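You operate a simulated robot arm through the tools that you are given. There is no shell and no other tool. Be economical: measure what you need, move in short steps, check, and stop when the job is done.

You are at the controls of a simulated two-armed robot. One attempt, no reset.

TASK
Wipe up the spill on the top of the long processor with the rag and put it back.

Only the result counts: the job must be done as asked and must still hold three seconds after the hand-in. Knocking over, shifting, dropping, spilling or breaking anything else fails it.

THE ROBOT
Two 6-joint arms with two-finger parallel grippers on one trunk, on a base that drives. Base frame: it is fixed to the floor where the robot stands at the start and does not move with it; the origin is under the middle of the robot, x ahead of it, y to its left, z up; the surface under the hand at the start is at about z = 103.7. Lengths are in cm, angles in degrees, forces in N, time in s.
The left shoulder is at the start at [-7.7, 17.7, 83.2], the right one opposite. With the tool pointing down near the work surface each hand reaches from about 10 to 64 cm from the robot's upright axis, wherever it stands, measured 20 degrees to its own side. Payload 1.57 kg a hand.
Tool frame (each hand has its own): the origin (TCP) lies between the finger pads and is the grasp point; the fingertips stand 3 cm ahead of it; z points along the fingers, y is the line along which they close. The gripper opens to 8 cm. The fingers are 1.7 cm wide and 1.2 cm thick; the gripper's body (4 by 8.2 cm) begins 8 cm behind the TCP.
Orientation is told as [roll, pitch, yaw] about the base's x, y, z axes, in that order, counted from this pose: with the fingers straight down and closing along the base's y, the tool's x points along the base's -x, its y along +y and its z along -z.

THE INTERFACE
- The arms move only by the tool apply_moves. It takes "left_series", "right_series" or both (then of equal length, played together; a hand with none holds still); each is a list of rows, each an object of numbers (a shift or turn left out is 0, a gripper value left out holds the last): "rx", "ry", "rz": the turn, a rotation vector about the base's x, y, z in degrees; "dx", "dy", "dz": the shift along the base's x, y, z in cm; "jaw": the opening, from 0 (shut) to 1 (fully open). In form: [{"rx": .., "ry": .., "rz": .., "dx": .., "dy": .., "dz": .., "jaw": ..}, ...]. A call has 1 to 20 rows; each row is the pose to reach, as a shift and turn from the pose commanded when the call began. Each row takes 0.2 s and may step no farther than 5 cm and 8.6 degrees from the row before; otherwise, or with a gripper value out of range, the whole call is refused. A pose out of reach is approached as far as the arm can. The call stops where the force on the tool passes 40 N (or 10 N more than at its start, if that is more) or the arm is blocked; 0.2 s more then pass. The fingers move at their own pace (about 7.2 cm/s each) and stop on an object; they squeeze with about 37 N. The grip force told is the motor's: it shows also when the fingers shut on nothing. Time passes only in rows, and 0.2 s behind the last, so rows that repeat a pose let the fingers close. It gives the time, the measured TCP pose, the force on the tool (base axes), the opening and the grip force at its end, in the units of the frame above (readings bear some noise), with the torque about the TCP (base axes, N m) and any sound that the robot's microphone picked up.
- Cameras (640 x 400 px; columns grow to the right, rows downward): "scene" is now at [4.33, -2.95, 157.56]; the picture's right is [-0.33, -0.94, 0.00], its down [-0.51, 0.18, -0.84] and it looks along [0.79, -0.28, -0.54] (base axes); focal length 292 px, centre (320, 200). "left" rides on the left gripper at [7.2, 0.7, -12.2] in its tool frame; the picture's right is [-0.09, 1.00, 0.00], its down [-0.84, -0.08, -0.54] and it looks along [-0.54, -0.05, 0.84] (tool axes); focal length 238 px, centre (320, 200). "right" rides on the right gripper at [7.2, -0.7, -12.2] in its tool frame; the picture's right is [0.09, 1.00, 0.00], its down [-0.84, 0.08, -0.54] and it looks along [-0.54, 0.05, 0.84] (tool axes); focal length 238 px, centre (320, 200). There is no depth. A picture from a camera that has moved, and an enlarged one, comes with that camera's place and axes in the base frame and with its lens.
- get_image(camera): a new picture of that camera. The clock stands still meanwhile.
- slide_trunk(by): slides the trunk up (or, below 0, down) by that many cm; the arms and the scene camera ride with it, the base frame stays. It gives what a move gives, with no picture.
- drive_base(legs): drives the robot by 1 to 6 legs, each [ahead, left, turn to the left] in cm, cm and degrees, along the robot's own axes; the way and the turn of a leg run together, so that a leg with both is an arc; at most 150 cm and 180 degrees a leg. The arms and the cameras ride along, it lands a little off, and it stops where it bumps. It gives what a move gives.
- turn_head(pan, tilt): turns the head with the scene camera to pan (to the left, within 143 degrees either way) and tilt (down, from -29 to 69), counted from straight ahead of the robot. It gives what a move gives.
- enlarge(camera, box): a new picture of the part [left, top, right, bottom] of that camera's present view, enlarged. The clock stands still meanwhile.
- finish_job(): hands the job in; it is judged then, once.

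Go step by step. Nothing tells you exact positions but the pictures and the camera data: compare them with the known pose of the tool, close in by small moves and look again before you grip or let go. The budget is 120 turns and 88 pictures, counting those below and the enlarged ones. Unless the task says otherwise, let go and move clear before handing in, and close with one line.

The tools are called after ">>>" as a command line: name --argument value ..., lists and objects as JSON in quotes. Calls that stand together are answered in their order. apply_moves: Moves the arms, as the interface text tells. Its arguments: {"type":"object","properties":{"left_series":{"type":"array"},"right_series":{"type":"array"}},"required":[]} The other tools are called the same way: slide_trunk (by) slides the trunk up or down; drive_base (legs) drives the base; turn_head (pan, tilt) turns the head that bears the scene camera; get_image (camera) takes a picture; enlarge (camera, box) takes an enlarged picture of a part of a camera's view; finish_job () hands the job in.

At the start:

```text
clock: 0.0
left_eef_pos: [41.21, -2.53, 127.16]
left_tool_rot: [0.0, 0.0, -0.1]
left_ft_force: [-0.6, 0.1, 0.3]
left_wrist_torque: [0.01, -0.02, 0.02]
left_grip_width: 8.0
left_grip_force: 0.0
right_eef_pos: [35.44, -38.26, 129.02]
right_tool_rot: [0.0, 0.0, 0.1]
right_ft_force: [0.1, 0.6, -0.4]
right_wrist_torque: [0.02, -0.02, 0.0]
right_grip_width: 8.03
right_grip_force: 0.0
trunk travel left (down, up): [-27.5, 5.3]
robot x, y, heading: [-0.2, -0.21, -0.1]
head pan, tilt: [-19.4, 32.7]
```

scene: 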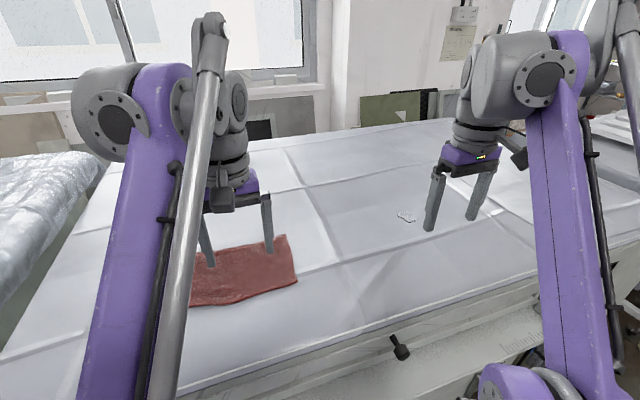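
right: 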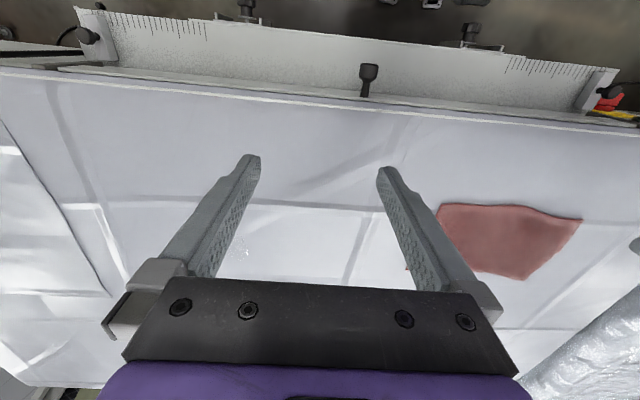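
left: 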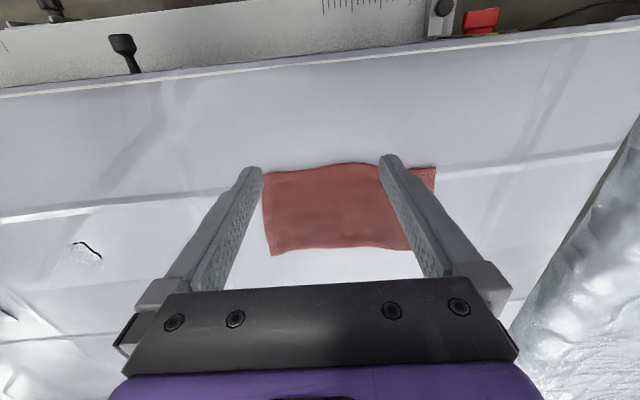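

I see the red rag at about [59, -1.5] on the white top, and a small spill mark near [65, -53]. I'll look closer before moving.

>>> enlarge --camera "scene" --box '[340, 170, 480, 258]'

>>> enlarge --camera "left" --box '[0, 180, 180, 292]'

>>> enlarge --camera "left" --box '[240, 140, 460, 278]'

>>> turn_head --pan -20 --tilt 65

```text
4.55 times, centred on (410, 214) of scene
camera zoom: at [4.33, -2.95, 157.56], right [-0.33, -0.94, 0.0], down [-0.51, 0.18, -0.84], along [0.79, -0.28, -0.54], focal length 1325 px, centre (-89, 136)
```

zoom: 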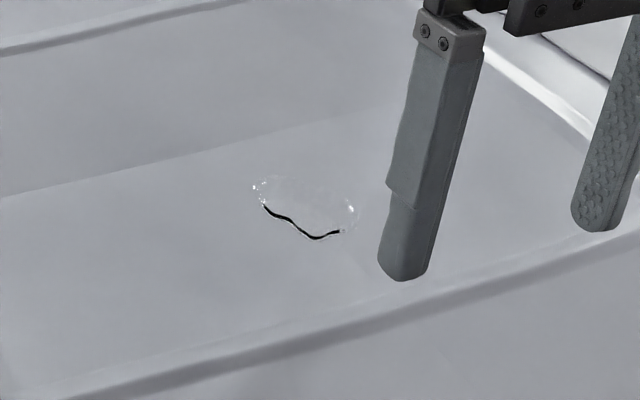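

```text
3.56 times, centred on (90, 236) of left
camera zoom: at [34.05, -1.86, 139.2], right [0.09, 1.0, 0.0], down [0.84, -0.08, 0.54], along [0.54, -0.05, -0.84], focal length 848 px, centre (1138, 72)
```

zoom: 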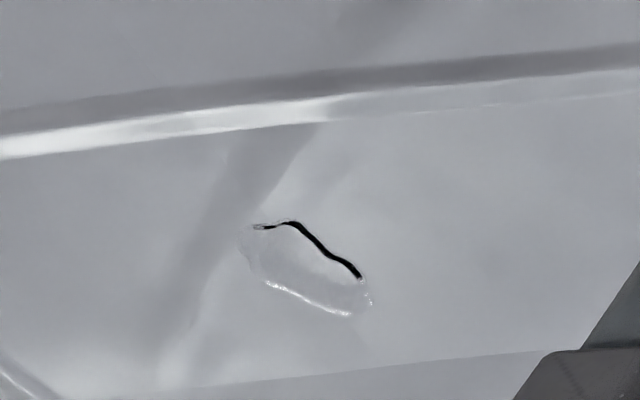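

```text
2.90 times, centred on (350, 209) of left
camera zoom: at [34.05, -1.86, 139.2], right [0.09, 1.0, 0.0], down [0.84, -0.08, 0.54], along [0.54, -0.05, -0.84], focal length 691 px, centre (233, 174)
```

zoom: 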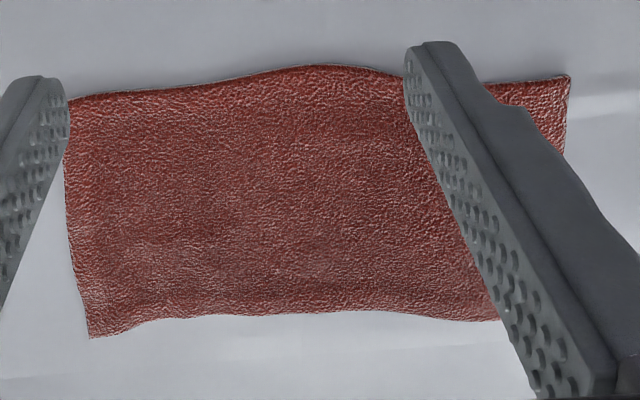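

```text
clock: 1.0
left_eef_pos: [41.23, -2.49, 127.2]
left_tool_rot: [0.0, 0.0, 0.1]
left_ft_force: [-0.2, 0.4, 0.8]
left_wrist_torque: [-0.02, -0.04, 0.0]
left_grip_width: 8.0
left_grip_force: 0.1
right_eef_pos: [35.62, -38.39, 129.12]
right_tool_rot: [0.0, 0.0, -0.1]
right_ft_force: [-0.2, 0.5, -0.3]
right_wrist_torque: [0.02, -0.02, 0.02]
right_grip_width: 8.03
right_grip_force: 0.0
trunk travel left (down, up): [-27.5, 5.3]
robot x, y, heading: [-0.51, -0.02, 0.1]
head pan, tilt: [-20.0, 65.0]
```

The spill is a small clear puddle, and the rag is a flat cloth. Now I'll check the room between the base and the table.

>>> get_image --camera "scene"

```text
81 pictures are left
camera scene: at [1.62, -2.07, 153.22], right [-0.34, -0.94, 0.0], down [-0.85, 0.31, -0.42], along [0.4, -0.14, -0.91], focal length 292 px, centre (320, 200)
```

scene: 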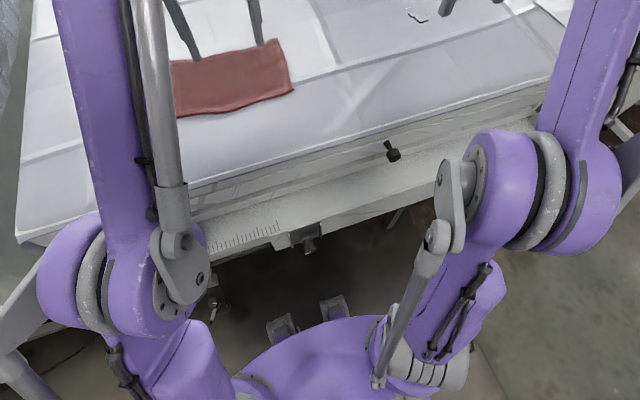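

>>> enlarge --camera "scene" --box '[180, 200, 440, 362]'

>>> enlarge --camera "right" --box '[0, 0, 640, 130]'

```text
2.46 times, centred on (310, 281) of scene
camera zoom: at [1.62, -2.07, 153.22], right [-0.34, -0.94, 0.0], down [-0.85, 0.31, -0.42], along [0.4, -0.14, -0.91], focal length 718 px, centre (345, 1)
```

zoom: 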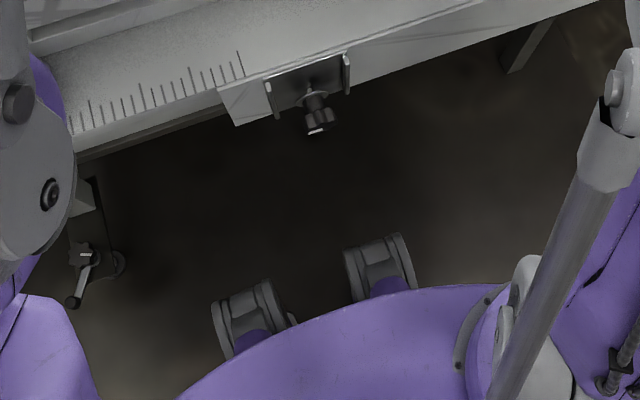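

```text
1.00 times, centred on (320, 65) of right (not enlarged: the box is as wide or as high as the picture)
camera zoom: at [28.31, -39.03, 141.3], right [-0.09, 1.0, 0.0], down [0.84, 0.08, 0.54], along [0.54, 0.05, -0.84], focal length 238 px, centre (320, 335)
```

zoom: 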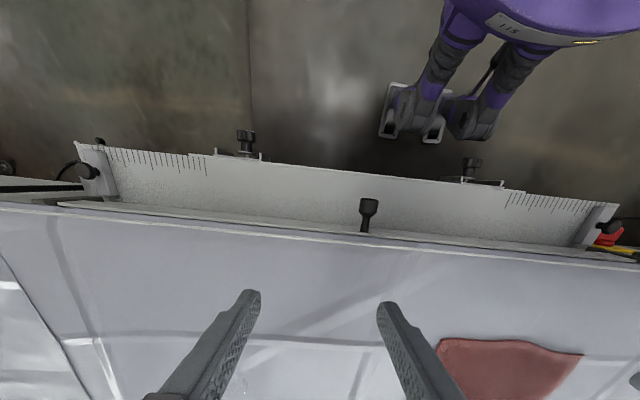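

The base has about 12 cm or more of free room before the sloping front panel. I'll drive ahead 8 cm in two steps.

>>> drive_base --legs '[[4, 0, 0], [4, 0, 0]]'

>>> get_image --camera "scene"

```text
clock: 2.3
left_eef_pos: [49.08, -2.43, 127.28]
left_tool_rot: [0.0, -0.1, -0.1]
left_ft_force: [0.2, -0.3, 0.8]
left_wrist_torque: [0.0, 0.02, 0.01]
left_grip_width: 8.03
left_grip_force: 0.0
right_eef_pos: [43.14, -38.29, 129.22]
right_tool_rot: [0.0, 0.0, -0.1]
right_ft_force: [-0.3, 0.1, 0.3]
right_wrist_torque: [0.01, 0.01, -0.01]
right_grip_width: 8.0
right_grip_force: 0.1
trunk travel left (down, up): [-27.5, 5.3]
robot x, y, heading: [7.97, 0.33, -0.1]
head pan, tilt: [-20.0, 65.0]
```

```text
78 pictures are left
camera scene: at [9.28, -2.05, 153.2], right [-0.34, -0.94, 0.0], down [-0.85, 0.31, -0.42], along [0.4, -0.15, -0.91], focal length 292 px, centre (320, 200)
```

scene: 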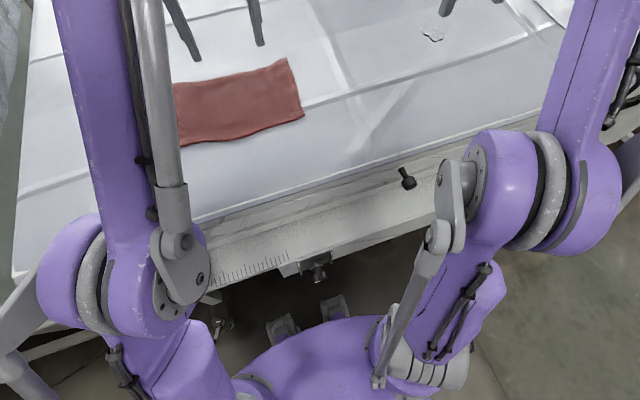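

There was no bump. Next I'll take the left hand aside and bring the right hand over the rag.

>>> apply_moves --left_series '[{"dy": 4, "dx": -1, "dz": 1}, {"dy": 8, "dx": -3, "dz": 2}, {"dy": 12, "dx": -5, "dz": 3}, {"dy": 16, "dx": -7, "dz": 4}, {"dy": 20, "dx": -9, "dz": 5}, {"dy": 24, "dx": -10, "dz": 6}, {"dy": 27, "dx": -12, "dz": 6}, {"dy": 27, "dx": -12, "dz": 6}, {"dy": 27, "dx": -12, "dz": 6}]' --right_series '[{"dy": 3, "dx": 1}, {"dy": 6, "dx": 2}, {"dy": 10, "dx": 3}, {"dy": 14, "dx": 4}, {"dy": 18, "dx": 6}, {"dy": 22, "dx": 7}, {"dy": 26, "dx": 8}, {"dy": 30, "dx": 9}, {"dy": 34, "dx": 9, "dz": -2}]'

>>> turn_head --pan 0 --tilt 45

>>> get_image --camera "right"

>>> get_image --camera "scene"

```text
clock: 4.3
left_eef_pos: [37.41, 24.83, 133.19]
left_tool_rot: [-0.1, 0.1, -0.1]
left_ft_force: [0.8, 0.4, -1.0]
left_wrist_torque: [-0.04, -0.01, -0.03]
left_grip_width: 7.98
left_grip_force: 0.1
right_eef_pos: [52.64, -4.13, 126.81]
right_tool_rot: [-0.1, -0.1, -0.1]
right_ft_force: [-0.8, 0.5, -0.1]
right_wrist_torque: [-0.05, 0.02, -0.02]
right_grip_width: 8.0
right_grip_force: 0.0
right hand out of reach, approached as far as the arm can: row 8
trunk travel left (down, up): [-27.5, 5.3]
robot x, y, heading: [7.61, 0.02, -0.2]
head pan, tilt: [-20.0, 65.0]
```

```text
clock: 5.2
left_eef_pos: [37.33, 24.42, 133.23]
left_tool_rot: [-0.1, 0.1, -0.1]
left_ft_force: [0.8, 0.7, -0.1]
left_wrist_torque: [0.02, 0.0, -0.01]
left_grip_width: 8.01
left_grip_force: 0.1
right_eef_pos: [52.51, -4.64, 126.97]
right_tool_rot: [0.0, 0.0, 0.0]
right_ft_force: [-0.5, 0.9, 0.8]
right_wrist_torque: [-0.02, 0.0, 0.0]
right_grip_width: 7.98
right_grip_force: 0.0
trunk travel left (down, up): [-27.5, 5.3]
robot x, y, heading: [8.08, -0.18, 0.1]
head pan, tilt: [0.0, 45.0]
```

```text
77 pictures are left
camera right: at [45.25, -5.37, 139.1], right [-0.09, 1.0, 0.0], down [0.84, 0.08, 0.54], along [0.54, 0.05, -0.84], focal length 238 px, centre (320, 200)
```

right: 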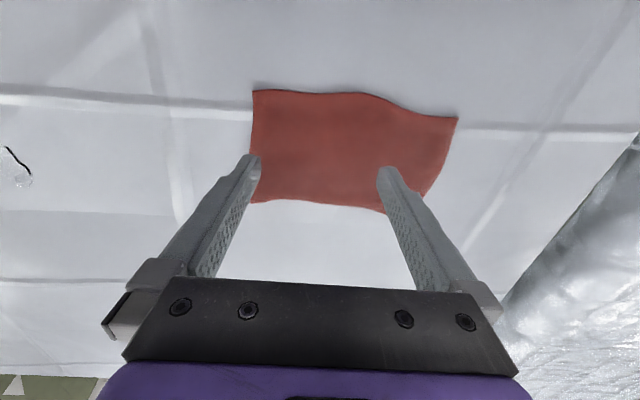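

```text
76 pictures are left
camera scene: at [11.98, -0.03, 155.71], right [0.0, -1.0, 0.0], down [-0.71, 0.0, -0.71], along [0.71, 0.0, -0.71], focal length 292 px, centre (320, 200)
```

scene: 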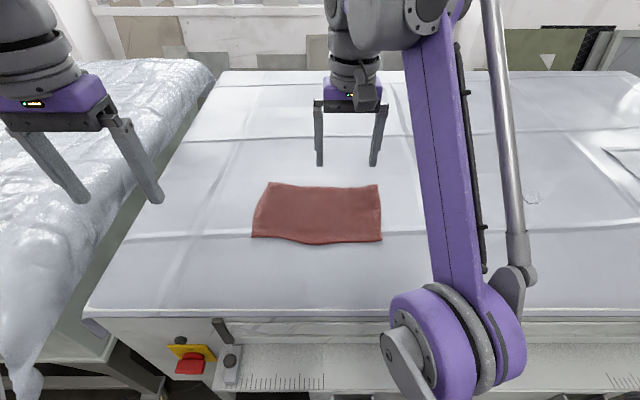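

The rag spans about x 51–70 and y -14..15, flat, so I'll pinch it at the middle. I'm coming down over it with a part-open jaw.

>>> apply_moves --right_series '[{"dx": 2, "dy": 1, "dz": -4, "jaw": 0.5}, {"dx": 4, "dy": 3, "dz": -8}, {"dx": 6, "dy": 4.5, "dz": -12}, {"dx": 7, "dy": 4.5, "dz": -15}, {"dx": 7, "dy": 4.5, "dz": -17}, {"dx": 7, "dy": 4.5, "dz": -17}]'

>>> get_image --camera "right"

>>> get_image --camera "scene"

```text
clock: 6.6
left_eef_pos: [37.25, 24.33, 133.28]
left_tool_rot: [0.0, 0.1, -0.2]
left_ft_force: [-0.6, 0.1, -0.6]
left_wrist_torque: [-0.01, 0.01, 0.0]
left_grip_width: 8.03
left_grip_force: 0.2
right_eef_pos: [59.31, 0.35, 110.27]
right_tool_rot: [0.0, 0.0, -0.1]
right_ft_force: [0.3, -0.4, 1.1]
right_wrist_torque: [-0.01, 0.01, -0.01]
right_grip_width: 4.02
right_grip_force: 0.1
trunk travel left (down, up): [-27.5, 5.3]
robot x, y, heading: [8.36, 0.22, -0.2]
head pan, tilt: [0.0, 45.0]
```

```text
75 pictures are left
camera right: at [52.08, -0.38, 122.51], right [-0.09, 1.0, 0.0], down [0.84, 0.08, 0.54], along [0.54, 0.05, -0.84], focal length 238 px, centre (320, 200)
```

right: 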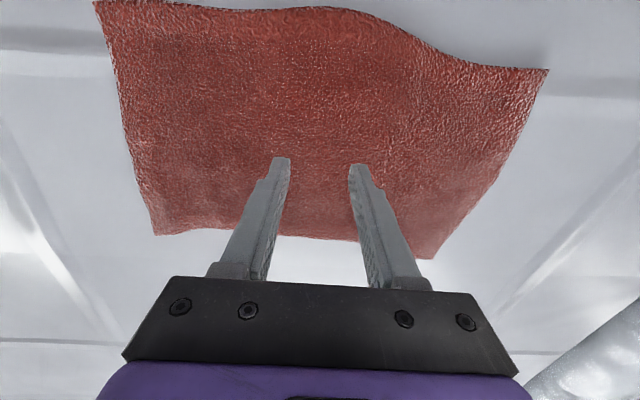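

```text
74 pictures are left
camera scene: at [11.98, 0.0, 155.72], right [0.0, -1.0, 0.0], down [-0.71, 0.0, -0.71], along [0.71, 0.0, -0.71], focal length 292 px, centre (320, 200)
```

scene: 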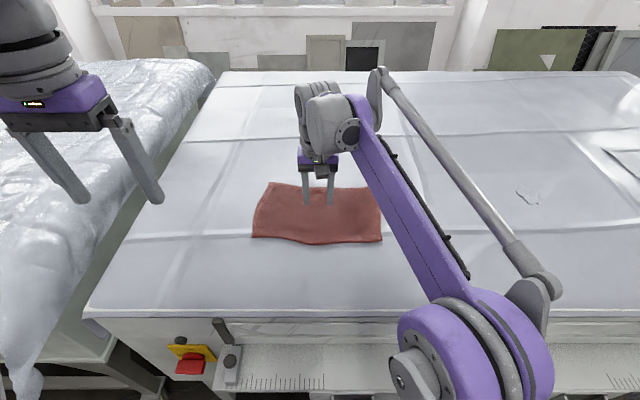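

The fingers are about 3.5 cm above the middle of the rag. I'll lower in small steps until they touch.

>>> apply_moves --right_series '[{"dz": -1.5}, {"dz": -2.3}, {"dz": -2.8}, {"dz": -3.1}, {"dz": -3.3}, {"dz": -3.3}]'

```text
clock: 8.0
left_eef_pos: [37.37, 24.59, 133.32]
left_tool_rot: [0.0, 0.0, -0.1]
left_ft_force: [0.0, 0.9, -0.5]
left_wrist_torque: [0.02, 0.0, -0.01]
left_grip_width: 7.99
left_grip_force: 0.0
right_eef_pos: [59.33, 0.12, 107.0]
right_tool_rot: [0.0, -0.1, -0.1]
right_ft_force: [3.7, 1.8, 15.9]
right_wrist_torque: [0.01, -0.09, -0.01]
right_grip_width: 4.0
right_grip_force: 0.1
trunk travel left (down, up): [-27.5, 5.3]
robot x, y, heading: [7.99, -0.26, 0.1]
head pan, tilt: [0.0, 45.0]
```

The fingertips press the rag at z≈104 with 16 N. Closing now.

>>> apply_moves --right_series '[{"jaw": 0.35}, {"jaw": 0.2}, {"jaw": 0}, {"jaw": 0}, {"jaw": 0}]'

>>> get_image --camera "right"

```text
clock: 9.2
left_eef_pos: [37.34, 24.46, 133.33]
left_tool_rot: [0.0, -0.1, -0.2]
left_ft_force: [1.2, -0.9, 0.0]
left_wrist_torque: [-0.01, 0.02, 0.01]
left_grip_width: 8.0
left_grip_force: 0.1
right_eef_pos: [59.27, 0.2, 106.98]
right_tool_rot: [0.0, 0.0, -0.1]
right_ft_force: [0.1, 1.1, 17.9]
right_wrist_torque: [0.01, -0.01, -0.02]
right_grip_width: 0.42
right_grip_force: 24.7
trunk travel left (down, up): [-27.5, 5.3]
robot x, y, heading: [7.58, -0.34, -0.2]
head pan, tilt: [0.0, 45.0]
```

```text
73 pictures are left
camera right: at [51.99, -0.54, 119.15], right [-0.09, 1.0, 0.0], down [0.84, 0.08, 0.54], along [0.54, 0.05, -0.84], focal length 238 px, centre (320, 200)
```

right: 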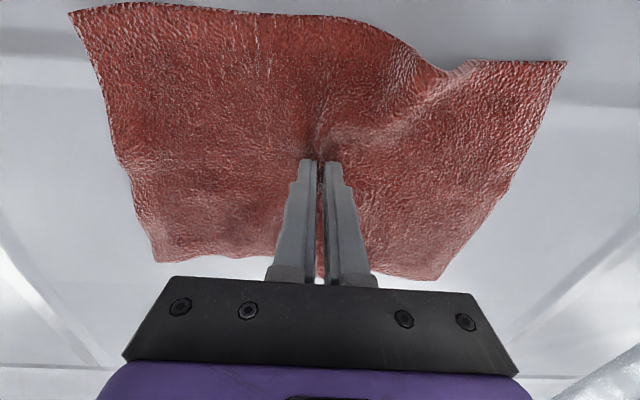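

The cloth is pinched, with a 0.42 cm fold between the pads. Lifting slowly.

>>> apply_moves --right_series '[{"dz": 2}, {"dz": 4}, {"dz": 6, "dx": -1}, {"dz": 8, "dx": -2}, {"dz": 10, "dx": -3}, {"dz": 12, "dx": -4}, {"dz": 14, "dx": -5}, {"dz": 16, "dx": -6}, {"dz": 18, "dx": -7}, {"dz": 18, "dx": -7}]'

>>> get_image --camera "scene"

```text
clock: 11.4
left_eef_pos: [37.42, 24.46, 133.24]
left_tool_rot: [0.0, 0.1, -0.1]
left_ft_force: [-0.3, 0.0, 0.1]
left_wrist_torque: [-0.01, 0.01, -0.03]
left_grip_width: 8.0
left_grip_force: 0.1
right_eef_pos: [52.47, 0.22, 125.01]
right_tool_rot: [0.0, 0.0, -0.2]
right_ft_force: [0.7, -0.3, -1.1]
right_wrist_torque: [0.01, 0.02, 0.04]
right_grip_width: 0.38
right_grip_force: 25.4
trunk travel left (down, up): [-27.5, 5.3]
robot x, y, heading: [7.82, 0.02, 0.2]
head pan, tilt: [0.0, 45.0]
```

```text
72 pictures are left
camera scene: at [11.98, 0.0, 155.72], right [0.0, -1.0, 0.0], down [-0.71, 0.0, -0.71], along [0.71, 0.0, -0.71], focal length 292 px, centre (320, 200)
```

scene: 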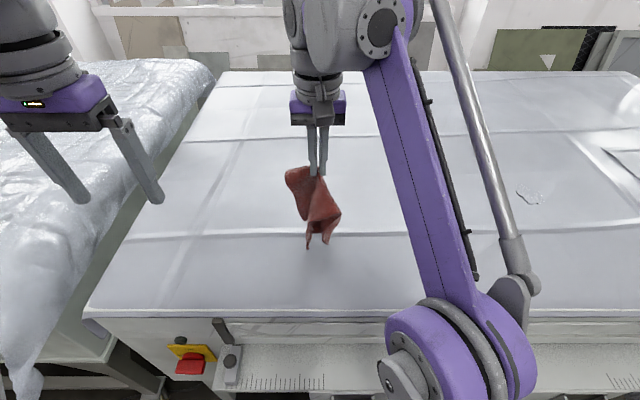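

The rag is held and clear of the table. Before driving right I'll check the floor on that side.

>>> apply_moves --right_series '[{"dy": -4}, {"dy": -8}, {"dy": -12}, {"dy": -16}, {"dy": -18}]'

>>> turn_head --pan -75 --tilt 45

>>> get_image --camera "scene"

```text
clock: 12.6
left_eef_pos: [37.48, 24.51, 133.27]
left_tool_rot: [0.0, 0.0, -0.1]
left_ft_force: [-0.8, -0.1, 0.1]
left_wrist_torque: [-0.02, -0.02, 0.03]
left_grip_width: 8.02
left_grip_force: 0.0
right_eef_pos: [52.71, -17.7, 124.97]
right_tool_rot: [0.1, -0.1, -0.1]
right_ft_force: [0.8, -0.9, -0.6]
right_wrist_torque: [0.0, 0.01, -0.01]
right_grip_width: 0.41
right_grip_force: 25.0
trunk travel left (down, up): [-27.5, 5.3]
robot x, y, heading: [8.27, -0.18, 0.1]
head pan, tilt: [0.0, 45.0]
```

```text
clock: 14.0
left_eef_pos: [37.36, 24.47, 133.26]
left_tool_rot: [0.0, -0.1, 0.0]
left_ft_force: [0.5, 0.0, 0.0]
left_wrist_torque: [0.02, 0.01, -0.01]
left_grip_width: 8.02
left_grip_force: 0.1
right_eef_pos: [52.67, -17.65, 124.96]
right_tool_rot: [0.0, 0.0, 0.0]
right_ft_force: [1.2, -1.1, -1.3]
right_wrist_torque: [-0.05, -0.01, -0.01]
right_grip_width: 0.44
right_grip_force: 24.4
trunk travel left (down, up): [-27.5, 5.3]
robot x, y, heading: [7.97, 0.46, 0.2]
head pan, tilt: [-75.0, 45.0]
```

```text
71 pictures are left
camera scene: at [5.95, -7.84, 155.72], right [-0.97, -0.26, 0.0], down [-0.18, 0.68, -0.71], along [0.18, -0.68, -0.71], focal length 292 px, centre (320, 200)
```

scene: 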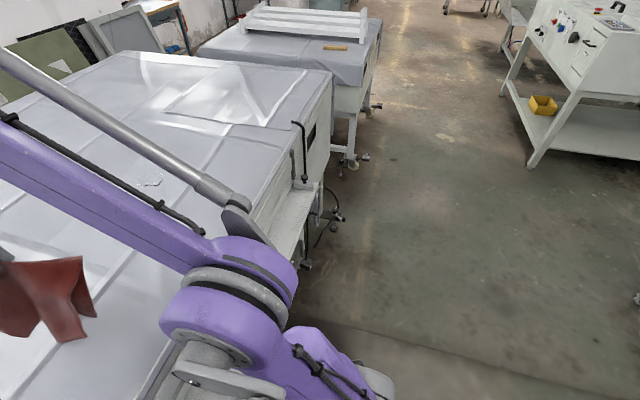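

The floor is clear to the right. I'll raise the trunk a little for clearance and drive right.

>>> slide_trunk --by 4.5

>>> drive_base --legs '[[0, -16, 0], [0, -17, 0]]'

>>> turn_head --pan -20 --tilt 45

>>> get_image --camera "scene"

>>> get_image --camera "right"

```text
clock: 14.9
left_eef_pos: [37.08, 24.44, 137.71]
left_tool_rot: [-0.1, 0.0, -0.2]
left_ft_force: [0.2, 1.0, 0.1]
left_wrist_torque: [-0.04, 0.02, 0.02]
left_grip_width: 7.99
left_grip_force: 0.1
right_eef_pos: [52.4, -17.86, 129.28]
right_tool_rot: [0.1, 0.0, -0.2]
right_ft_force: [-0.2, -0.1, -0.4]
right_wrist_torque: [0.01, -0.02, 0.0]
right_grip_width: 0.4
right_grip_force: 24.6
trunk travel left (down, up): [-32.0, 0.8]
robot x, y, heading: [7.88, -0.04, 0.2]
head pan, tilt: [-75.0, 45.0]
```

```text
clock: 18.7
left_eef_pos: [37.18, -8.42, 137.56]
left_tool_rot: [0.0, 0.0, -0.1]
left_ft_force: [0.5, 0.2, 0.5]
left_wrist_torque: [-0.02, -0.01, -0.01]
left_grip_width: 8.0
left_grip_force: 0.1
right_eef_pos: [52.42, -50.67, 129.31]
right_tool_rot: [0.0, 0.1, 0.0]
right_ft_force: [0.5, -0.4, 0.0]
right_wrist_torque: [-0.02, 0.04, 0.05]
right_grip_width: 0.38
right_grip_force: 24.7
trunk travel left (down, up): [-32.0, 0.8]
robot x, y, heading: [7.94, -32.89, -0.1]
head pan, tilt: [-75.0, 45.0]
```

```text
clock: 19.9
left_eef_pos: [37.12, -8.49, 137.71]
left_tool_rot: [0.0, 0.0, -0.2]
left_ft_force: [0.0, -0.1, 0.8]
left_wrist_torque: [0.03, 0.0, 0.0]
left_grip_width: 7.99
left_grip_force: 0.0
right_eef_pos: [52.39, -50.78, 129.36]
right_tool_rot: [0.0, 0.1, -0.1]
right_ft_force: [0.1, -0.3, -0.5]
right_wrist_torque: [-0.01, -0.01, 0.06]
right_grip_width: 0.4
right_grip_force: 24.8
trunk travel left (down, up): [-32.0, 0.8]
robot x, y, heading: [7.68, -33.08, -0.4]
head pan, tilt: [-20.0, 45.0]
```

```text
70 pictures are left
camera scene: at [11.22, -35.69, 160.56], right [-0.34, -0.94, 0.0], down [-0.66, 0.24, -0.71], along [0.66, -0.24, -0.71], focal length 292 px, centre (320, 200)
```

scene: 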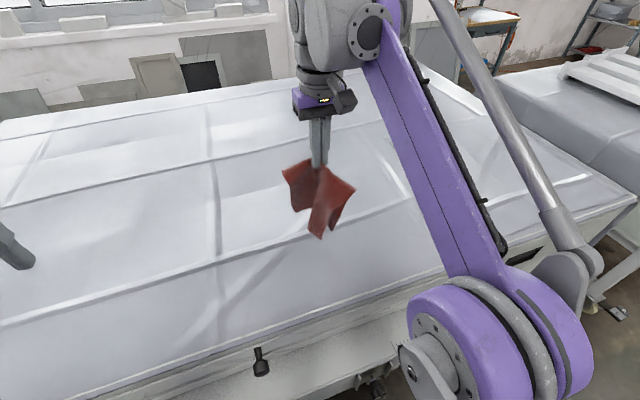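

```text
69 pictures are left
camera right: at [45.13, -51.47, 141.52], right [-0.09, 1.0, 0.0], down [0.84, 0.08, 0.54], along [0.54, 0.05, -0.84], focal length 238 px, centre (320, 200)
```

right: 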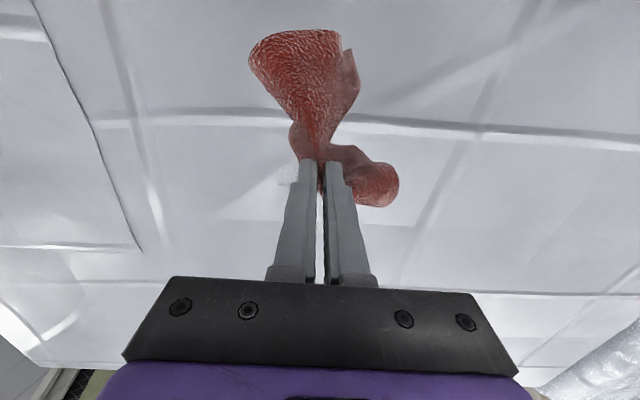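

The puddle spans roughly x 62–70 and y -58..-50. I'm lowering the rag onto its middle.

>>> apply_moves --right_series '[{"dx": 3, "dy": -1, "dz": -2}, {"dx": 6, "dy": -2, "dz": -5}, {"dx": 9, "dy": -3, "dz": -8}, {"dx": 11.5, "dy": -3.2, "dz": -12}, {"dx": 12, "dy": -3.2, "dz": -16}, {"dx": 12, "dy": -3.2, "dz": -19}, {"dx": 12, "dy": -3.2, "dz": -20.5}, {"dx": 12, "dy": -3.2, "dz": -21.2}, {"dx": 12, "dy": -3.2, "dz": -21.6}]'

>>> get_image --camera "right"

>>> get_image --camera "scene"

```text
clock: 21.9
left_eef_pos: [36.99, -8.37, 137.81]
left_tool_rot: [0.1, 0.0, -0.1]
left_ft_force: [0.1, -0.7, 0.2]
left_wrist_torque: [-0.02, 0.01, -0.02]
left_grip_width: 7.98
left_grip_force: 0.0
right_eef_pos: [64.05, -53.73, 107.96]
right_tool_rot: [0.1, -0.2, 0.0]
right_ft_force: [3.7, 0.4, 32.6]
right_wrist_torque: [0.08, -0.14, 0.06]
right_grip_width: 0.42
right_grip_force: 24.7
trunk travel left (down, up): [-32.0, 0.8]
robot x, y, heading: [7.91, -33.12, 0.0]
head pan, tilt: [-20.0, 45.0]
```

```text
68 pictures are left
camera right: at [56.75, -54.49, 120.12], right [-0.09, 1.0, 0.0], down [0.84, 0.08, 0.54], along [0.54, 0.05, -0.84], focal length 238 px, centre (320, 200)
```

right: 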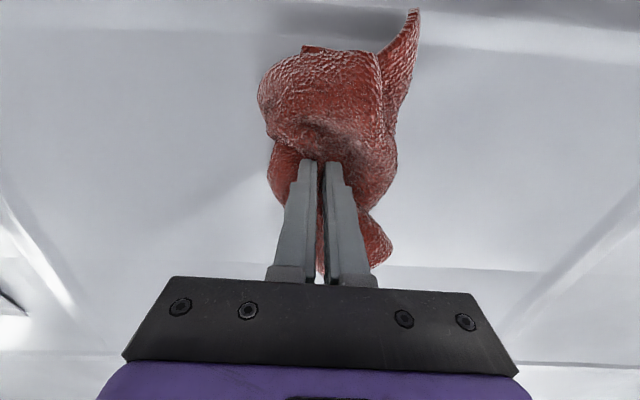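

```text
67 pictures are left
camera scene: at [10.96, -35.56, 160.61], right [-0.34, -0.94, 0.0], down [-0.66, 0.24, -0.71], along [0.67, -0.24, -0.71], focal length 292 px, centre (320, 200)
```

scene: 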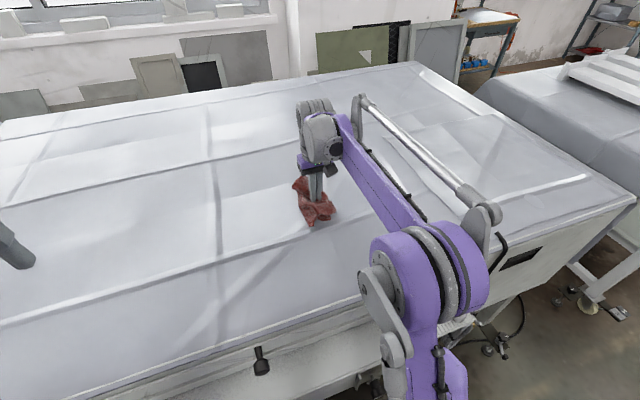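

Contact is at 32 N, so I'll ease up slightly and wipe in a raster over the puddle.

>>> apply_moves --right_series '[{"dz": 0.35}, {"dx": -2, "dy": -1.5, "dz": 0.35}, {"dx": -3, "dy": -3.5, "dz": 0.35}, {"dx": 0, "dy": -4, "dz": 0.35}, {"dx": 3, "dy": -4, "dz": 0.35}, {"dx": 4, "dy": -2, "dz": 0.35}, {"dx": 1, "dy": -2, "dz": 0.35}, {"dx": -3, "dy": -2, "dz": 0.35}, {"dx": -3, "dy": 0, "dz": 0.35}, {"dx": 0, "dy": 0, "dz": 0.35}, {"dx": 4, "dy": 0, "dz": 0.35}, {"dx": 4, "dy": 2, "dz": 0.35}, {"dx": 0, "dy": 2, "dz": 0.35}, {"dx": -3, "dy": 2, "dz": 0.35}, {"dx": -3, "dy": 4, "dz": 0.35}, {"dx": 0, "dy": 4, "dz": 0.35}, {"dx": 4, "dy": 4, "dz": 0.35}, {"dx": 2, "dy": 2, "dz": 0.35}, {"dx": 0, "dy": 0, "dz": 0.35}]'

>>> get_image --camera "right"

```text
clock: 25.9
left_eef_pos: [36.89, -8.54, 137.65]
left_tool_rot: [0.0, 0.0, -0.1]
left_ft_force: [0.3, 0.0, -0.2]
left_wrist_torque: [0.02, 0.01, 0.0]
left_grip_width: 7.99
left_grip_force: 0.1
right_eef_pos: [64.51, -53.78, 108.28]
right_tool_rot: [-0.1, -0.1, 0.0]
right_ft_force: [1.1, 0.5, 8.9]
right_wrist_torque: [0.04, -0.05, 0.0]
right_grip_width: 0.4
right_grip_force: 24.7
trunk travel left (down, up): [-32.0, 0.8]
robot x, y, heading: [8.15, -33.0, -0.2]
head pan, tilt: [-20.0, 45.0]
```

```text
66 pictures are left
camera right: at [57.15, -54.44, 120.41], right [-0.09, 1.0, 0.0], down [0.84, 0.08, 0.54], along [0.54, 0.05, -0.84], focal length 238 px, centre (320, 200)
```

right: 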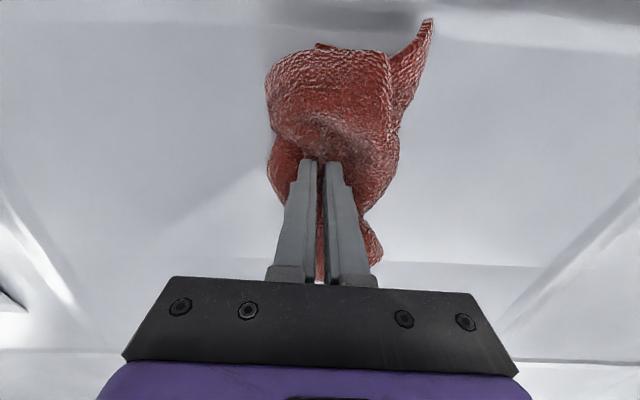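

Force is fine and no out-of-reach was reported. I'll lift and inspect the spot.

>>> apply_moves --right_series '[{"dz": 4}, {"dz": 8, "dx": -2}, {"dz": 12, "dx": -6}, {"dz": 16, "dx": -10}, {"dz": 19, "dx": -14}, {"dz": 21, "dx": -17}, {"dz": 21, "dx": -17}]'

>>> get_image --camera "right"

>>> enlarge --camera "scene" --box '[220, 110, 440, 248]'

```text
refused: row 3 steps farther than a row can; nothing moved
```

```text
65 pictures are left
camera right: at [57.15, -54.44, 120.41], right [-0.09, 1.0, 0.0], down [0.84, 0.08, 0.54], along [0.54, 0.05, -0.84], focal length 238 px, centre (320, 200)
```

right: 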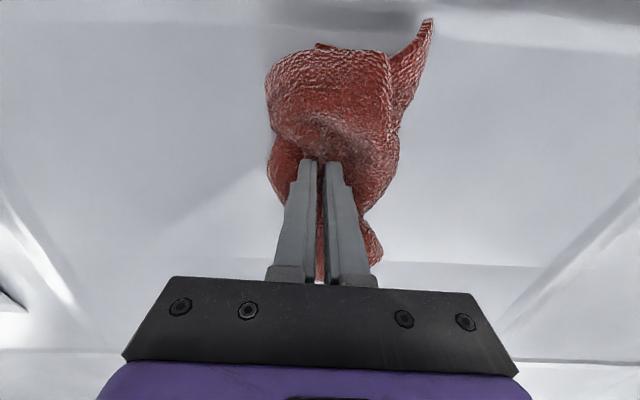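

```text
2.90 times, centred on (330, 179) of scene
camera zoom: at [11.11, -35.67, 160.57], right [-0.34, -0.94, 0.0], down [-0.66, 0.24, -0.71], along [0.66, -0.24, -0.71], focal length 845 px, centre (291, 261)
```

zoom: 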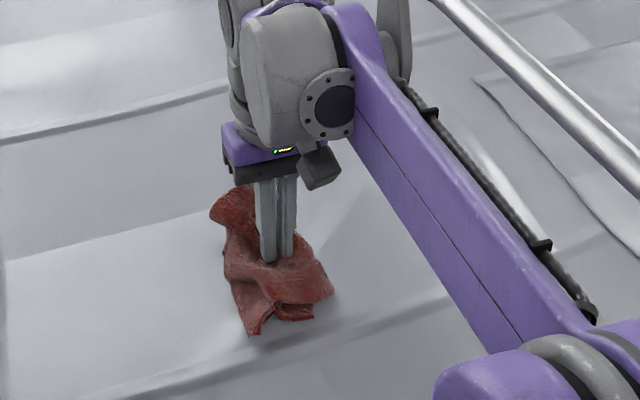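

>>> apply_moves --right_series '[{"dz": 4}, {"dz": 8, "dx": -2}, {"dz": 11, "dx": -5}, {"dz": 14, "dx": -8}, {"dz": 17, "dx": -11}, {"dz": 19, "dx": -14}, {"dz": 21, "dx": -17}, {"dz": 21, "dx": -17}]'

>>> get_image --camera "right"

>>> enlarge --camera "scene" --box '[220, 110, 440, 248]'

```text
clock: 27.7
left_eef_pos: [37.21, -8.37, 137.66]
left_tool_rot: [-0.1, 0.0, -0.1]
left_ft_force: [0.4, -0.6, -0.5]
left_wrist_torque: [-0.03, -0.03, -0.01]
left_grip_width: 8.0
left_grip_force: 0.0
right_eef_pos: [47.25, -53.77, 128.76]
right_tool_rot: [0.0, 0.0, 0.0]
right_ft_force: [0.1, 0.6, -1.2]
right_wrist_torque: [-0.05, 0.02, -0.01]
right_grip_width: 0.38
right_grip_force: 24.8
trunk travel left (down, up): [-32.0, 0.8]
robot x, y, heading: [7.77, -32.96, 0.0]
head pan, tilt: [-20.0, 45.0]
```

```text
63 pictures are left
camera right: at [39.94, -54.53, 140.91], right [-0.09, 1.0, 0.0], down [0.84, 0.08, 0.54], along [0.54, 0.05, -0.84], focal length 238 px, centre (320, 200)
```

right: 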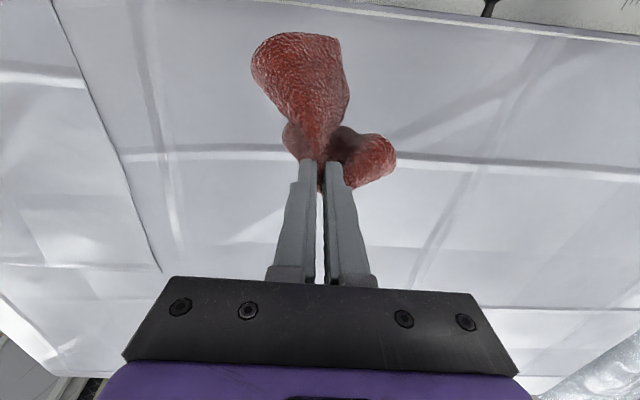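

```text
2.90 times, centred on (330, 179) of scene
camera zoom: at [11.3, -35.69, 160.56], right [-0.34, -0.94, 0.0], down [-0.66, 0.24, -0.71], along [0.66, -0.24, -0.71], focal length 845 px, centre (291, 261)
```

zoom: 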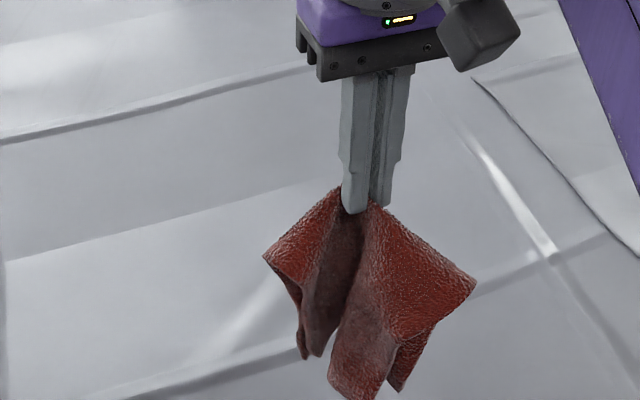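

The spot is hidden behind the rag from both cameras. I'll shift the hand left to see it.

>>> apply_moves --right_series '[{"dy": 4}, {"dy": 8}, {"dy": 12}, {"dy": 16}, {"dy": 16}]'

>>> enlarge --camera "right" --box '[110, 120, 330, 258]'

>>> enlarge --camera "scene" --box '[240, 140, 400, 240]'

```text
clock: 28.9
left_eef_pos: [37.05, -8.39, 137.76]
left_tool_rot: [0.0, 0.0, -0.1]
left_ft_force: [-0.2, -0.1, -0.5]
left_wrist_torque: [0.02, 0.01, 0.0]
left_grip_width: 8.01
left_grip_force: 0.1
right_eef_pos: [47.34, -37.98, 128.95]
right_tool_rot: [0.0, -0.1, -0.1]
right_ft_force: [0.4, -0.2, 0.3]
right_wrist_torque: [0.02, 0.01, 0.01]
right_grip_width: 0.43
right_grip_force: 24.6
trunk travel left (down, up): [-32.0, 0.8]
robot x, y, heading: [7.8, -32.99, -0.1]
head pan, tilt: [-20.0, 45.0]
```

```text
2.90 times, centred on (220, 189) of right
camera zoom: at [40.01, -38.7, 141.26], right [-0.09, 1.0, 0.0], down [0.84, 0.08, 0.54], along [0.54, 0.05, -0.84], focal length 691 px, centre (610, 232)
```

zoom: 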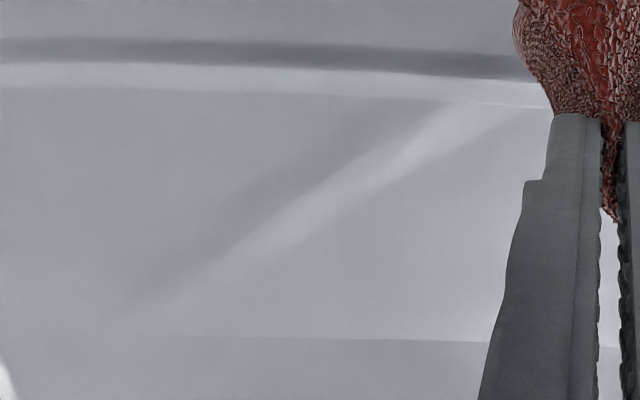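

```text
4.00 times, centred on (320, 190) of scene
camera zoom: at [11.21, -35.75, 160.56], right [-0.34, -0.94, 0.0], down [-0.66, 0.24, -0.71], along [0.66, -0.24, -0.71], focal length 1166 px, centre (320, 240)
```

zoom: 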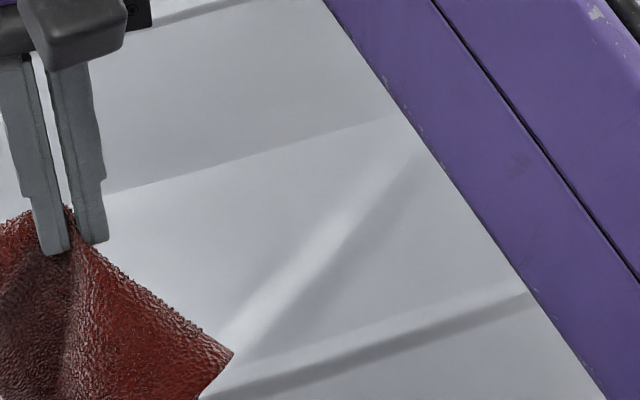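

The puddle is gone in both views. I'm driving back left to the rag's original place.

>>> drive_base --legs '[[0, 16.5, 0], [0, 16.5, 0]]'

>>> turn_head --pan 0 --tilt 45

>>> get_image --camera "scene"

```text
clock: 32.7
left_eef_pos: [37.08, 24.99, 137.71]
left_tool_rot: [0.1, 0.1, 0.2]
left_ft_force: [0.8, -1.1, -0.1]
left_wrist_torque: [0.02, 0.03, 0.01]
left_grip_width: 8.01
left_grip_force: 0.1
right_eef_pos: [47.34, -4.42, 129.07]
right_tool_rot: [0.0, -0.1, 0.2]
right_ft_force: [0.2, 0.3, -1.3]
right_wrist_torque: [0.01, 0.03, 0.0]
right_grip_width: 0.41
right_grip_force: 24.7
trunk travel left (down, up): [-32.0, 0.8]
robot x, y, heading: [7.89, 0.43, 0.4]
head pan, tilt: [-20.0, 45.0]
```

```text
clock: 33.5
left_eef_pos: [37.01, 24.94, 137.69]
left_tool_rot: [0.0, 0.0, 0.1]
left_ft_force: [-0.4, -0.6, -0.3]
left_wrist_torque: [-0.02, 0.02, 0.02]
left_grip_width: 8.02
left_grip_force: 0.1
right_eef_pos: [47.37, -4.4, 129.08]
right_tool_rot: [0.0, 0.1, 0.2]
right_ft_force: [-0.1, 0.4, -0.2]
right_wrist_torque: [-0.01, -0.03, -0.02]
right_grip_width: 0.44
right_grip_force: 25.1
trunk travel left (down, up): [-32.0, 0.8]
robot x, y, heading: [7.91, 0.52, 0.1]
head pan, tilt: [0.0, 45.0]
```

```text
59 pictures are left
camera scene: at [11.68, 0.46, 160.56], right [0.0, -1.0, 0.0], down [-0.71, 0.0, -0.71], along [0.71, 0.0, -0.71], focal length 292 px, centre (320, 200)
```

scene: 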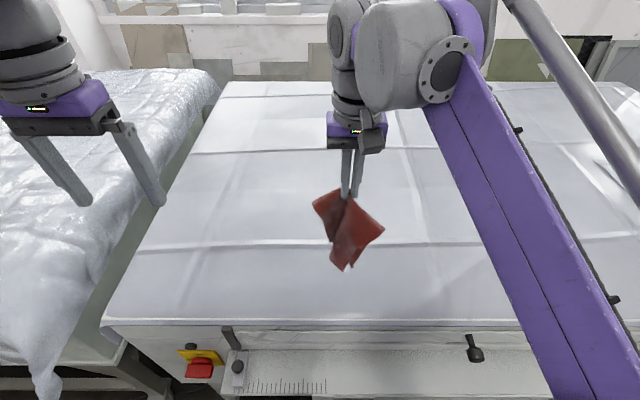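

Now I'll move over the original pinch point [59.5, 0.2] and lower.

>>> apply_moves --right_series '[{"dx": 3.5, "dy": 1.5, "dz": -2}, {"dx": 7, "dy": 3, "dz": -4}, {"dx": 10, "dy": 4, "dz": -7}, {"dx": 12.4, "dy": 4.6, "dz": -10}, {"dx": 12.4, "dy": 4.6, "dz": -13}, {"dx": 12.4, "dy": 4.6, "dz": -16}, {"dx": 12.4, "dy": 4.6, "dz": -18.5}, {"dx": 12.4, "dy": 4.6, "dz": -20}, {"dx": 12.4, "dy": 4.6, "dz": -20.8}, {"dx": 12.4, "dy": 4.6, "dz": -20.8}]'

>>> get_image --camera "right"

>>> get_image --camera "scene"

```text
clock: 35.8
left_eef_pos: [36.84, 24.95, 137.74]
left_tool_rot: [0.1, 0.0, 0.2]
left_ft_force: [-0.8, 0.4, -0.5]
left_wrist_torque: [0.0, -0.01, -0.02]
left_grip_width: 8.01
left_grip_force: 0.1
right_eef_pos: [59.71, -0.07, 108.45]
right_tool_rot: [0.1, -0.1, 0.0]
right_ft_force: [0.5, -3.8, 12.6]
right_wrist_torque: [-0.09, -0.1, -0.02]
right_grip_width: 0.42
right_grip_force: 24.5
trunk travel left (down, up): [-32.0, 0.8]
robot x, y, heading: [7.85, 0.28, 0.1]
head pan, tilt: [0.0, 45.0]
```

```text
58 pictures are left
camera right: at [52.37, -0.74, 120.52], right [-0.09, 1.0, 0.0], down [0.84, 0.08, 0.54], along [0.54, 0.05, -0.84], focal length 238 px, centre (320, 200)
```

right: 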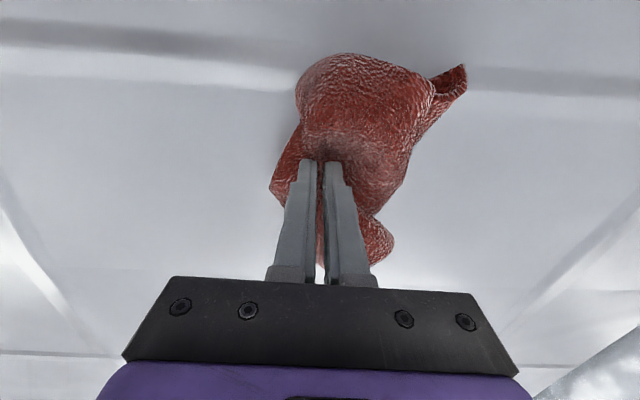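

```text
57 pictures are left
camera scene: at [11.57, 0.42, 160.58], right [0.0, -1.0, 0.0], down [-0.71, 0.0, -0.71], along [0.71, 0.0, -0.71], focal length 292 px, centre (320, 200)
```

scene: 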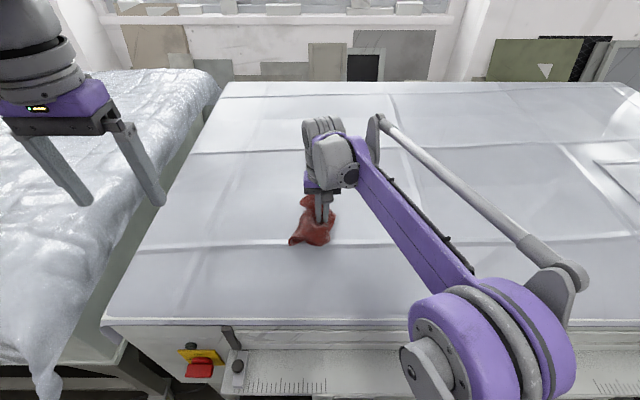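

The rag rests on its old spot, so I'll release and raise straight up.

>>> apply_moves --right_series '[{"jaw": 0.2}, {"jaw": 0.3}, {"jaw": 0.3}, {"dz": 2}, {"dz": 5}, {"dz": 9}, {"dz": 13, "dx": -2}, {"dz": 17, "dx": -4}, {"dz": 20, "dx": -7}, {"dz": 20, "dx": -10, "dy": -3}, {"dz": 20, "dx": -10, "dy": -7}]'

>>> get_image --camera "right"

>>> get_image --camera "scene"

```text
clock: 38.1
left_eef_pos: [37.09, 24.82, 137.74]
left_tool_rot: [-0.1, 0.0, 0.2]
left_ft_force: [0.0, 0.0, -0.3]
left_wrist_torque: [0.0, 0.0, -0.04]
left_grip_width: 7.99
left_grip_force: 0.1
right_eef_pos: [49.76, -6.68, 128.38]
right_tool_rot: [0.1, 0.0, 0.2]
right_ft_force: [-0.4, -0.2, 0.0]
right_wrist_torque: [0.01, 0.01, 0.01]
right_grip_width: 2.4
right_grip_force: 0.0
trunk travel left (down, up): [-32.0, 0.8]
robot x, y, heading: [7.87, 0.02, 0.1]
head pan, tilt: [0.0, 45.0]
```

```text
56 pictures are left
camera right: at [42.52, -7.5, 140.58], right [-0.09, 1.0, 0.0], down [0.84, 0.08, 0.54], along [0.54, 0.05, -0.84], focal length 238 px, centre (320, 200)
```

right: 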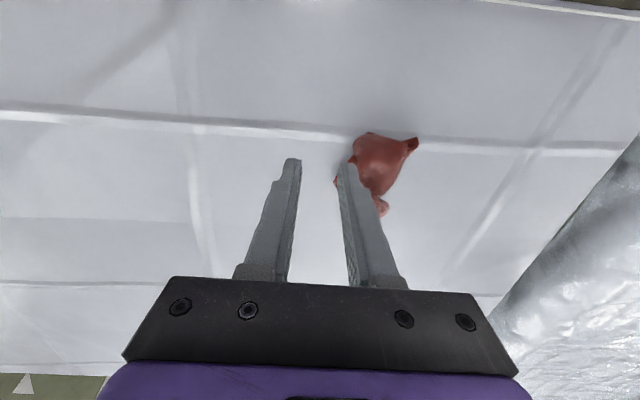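

```text
55 pictures are left
camera scene: at [11.77, 0.37, 160.56], right [0.0, -1.0, 0.0], down [-0.71, 0.0, -0.71], along [0.71, 0.0, -0.71], focal length 292 px, centre (320, 200)
```

scene: 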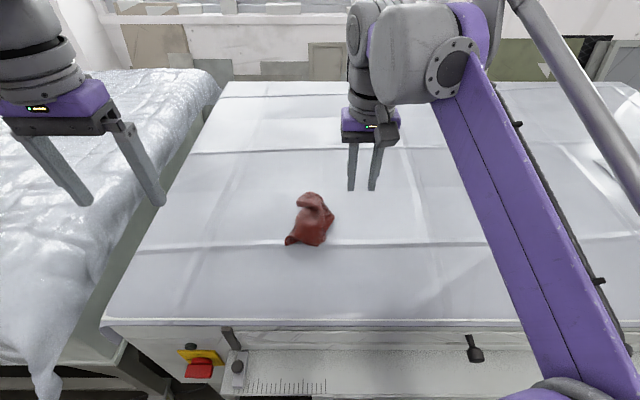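

>>> enlarge --camera "scene" --box '[250, 170, 378, 250]'

>>> enlarge --camera "left" --box '[0, 0, 640, 400]'

```text
5.00 times, centred on (314, 210) of scene
camera zoom: at [11.77, 0.37, 160.56], right [0.0, -1.0, 0.0], down [-0.71, 0.0, -0.71], along [0.71, 0.0, -0.71], focal length 1458 px, centre (350, 150)
```

zoom: 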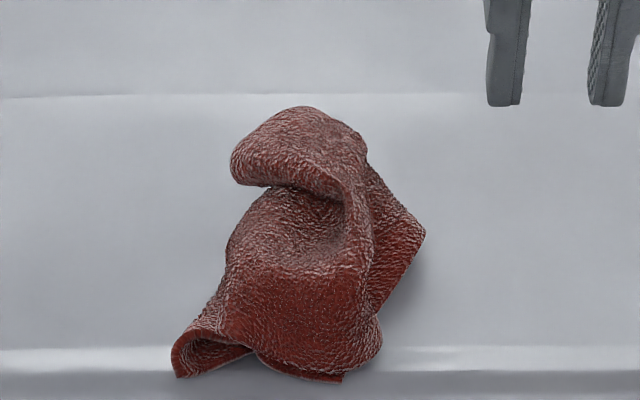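

```text
1.00 times, centred on (320, 200) of left (not enlarged: the box is as wide or as high as the picture)
camera zoom: at [29.85, 25.55, 149.72], right [0.09, 1.0, 0.0], down [0.84, -0.08, 0.54], along [0.54, -0.05, -0.84], focal length 238 px, centre (320, 200)
```

zoom: 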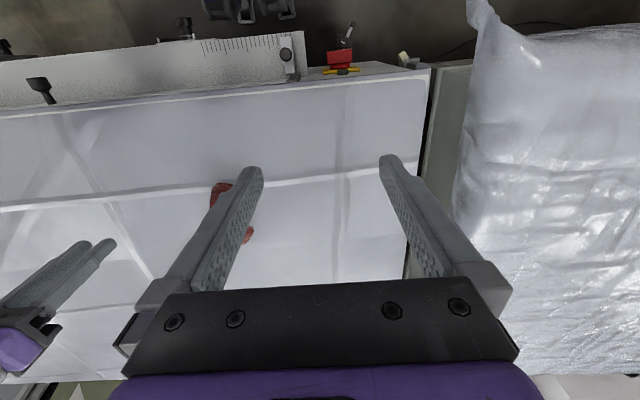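

The rag lies back on its spot. I'll check the wiped area one last time from the original side.

>>> turn_head --pan -60 --tilt 33

>>> get_image --camera "scene"

```text
clock: 39.5
left_eef_pos: [37.01, 24.84, 137.64]
left_tool_rot: [0.0, 0.0, 0.2]
left_ft_force: [-0.8, -0.1, -0.2]
left_wrist_torque: [0.0, -0.01, -0.03]
left_grip_width: 8.01
left_grip_force: 0.0
right_eef_pos: [49.6, -6.59, 128.41]
right_tool_rot: [0.0, 0.0, 0.2]
right_ft_force: [0.9, 0.2, -0.1]
right_wrist_torque: [-0.03, 0.0, 0.0]
right_grip_width: 2.4
right_grip_force: 0.0
trunk travel left (down, up): [-32.0, 0.8]
robot x, y, heading: [7.8, 0.72, 0.2]
head pan, tilt: [-60.0, 33.0]
```

```text
52 pictures are left
camera scene: at [8.03, -7.25, 162.36], right [-0.86, -0.5, 0.0], down [-0.27, 0.47, -0.84], along [0.42, -0.72, -0.54], focal length 292 px, centre (320, 200)
```

scene: 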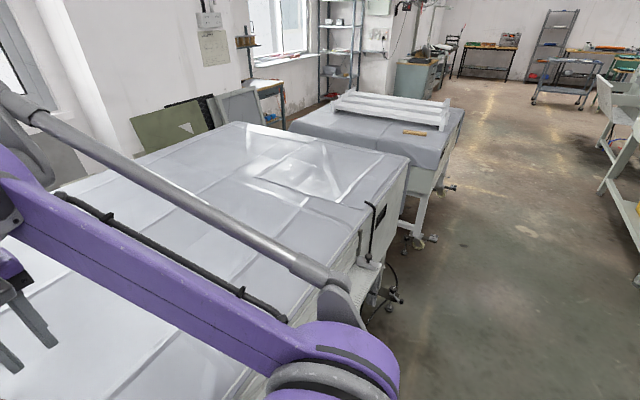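

The two close views after wiping showed the top clean. The rag is back in its place and both hands are clear, so I'm handing in.

>>> finish_job

```text
The job is handed in.
```

I wiped the spill off the long processor and put the rag back where it was. It's lying crumpled there, not spread flat as it was at the start. Two close views after wiping showed the spot clean; a last check from the rag's side was blocked by the arm.
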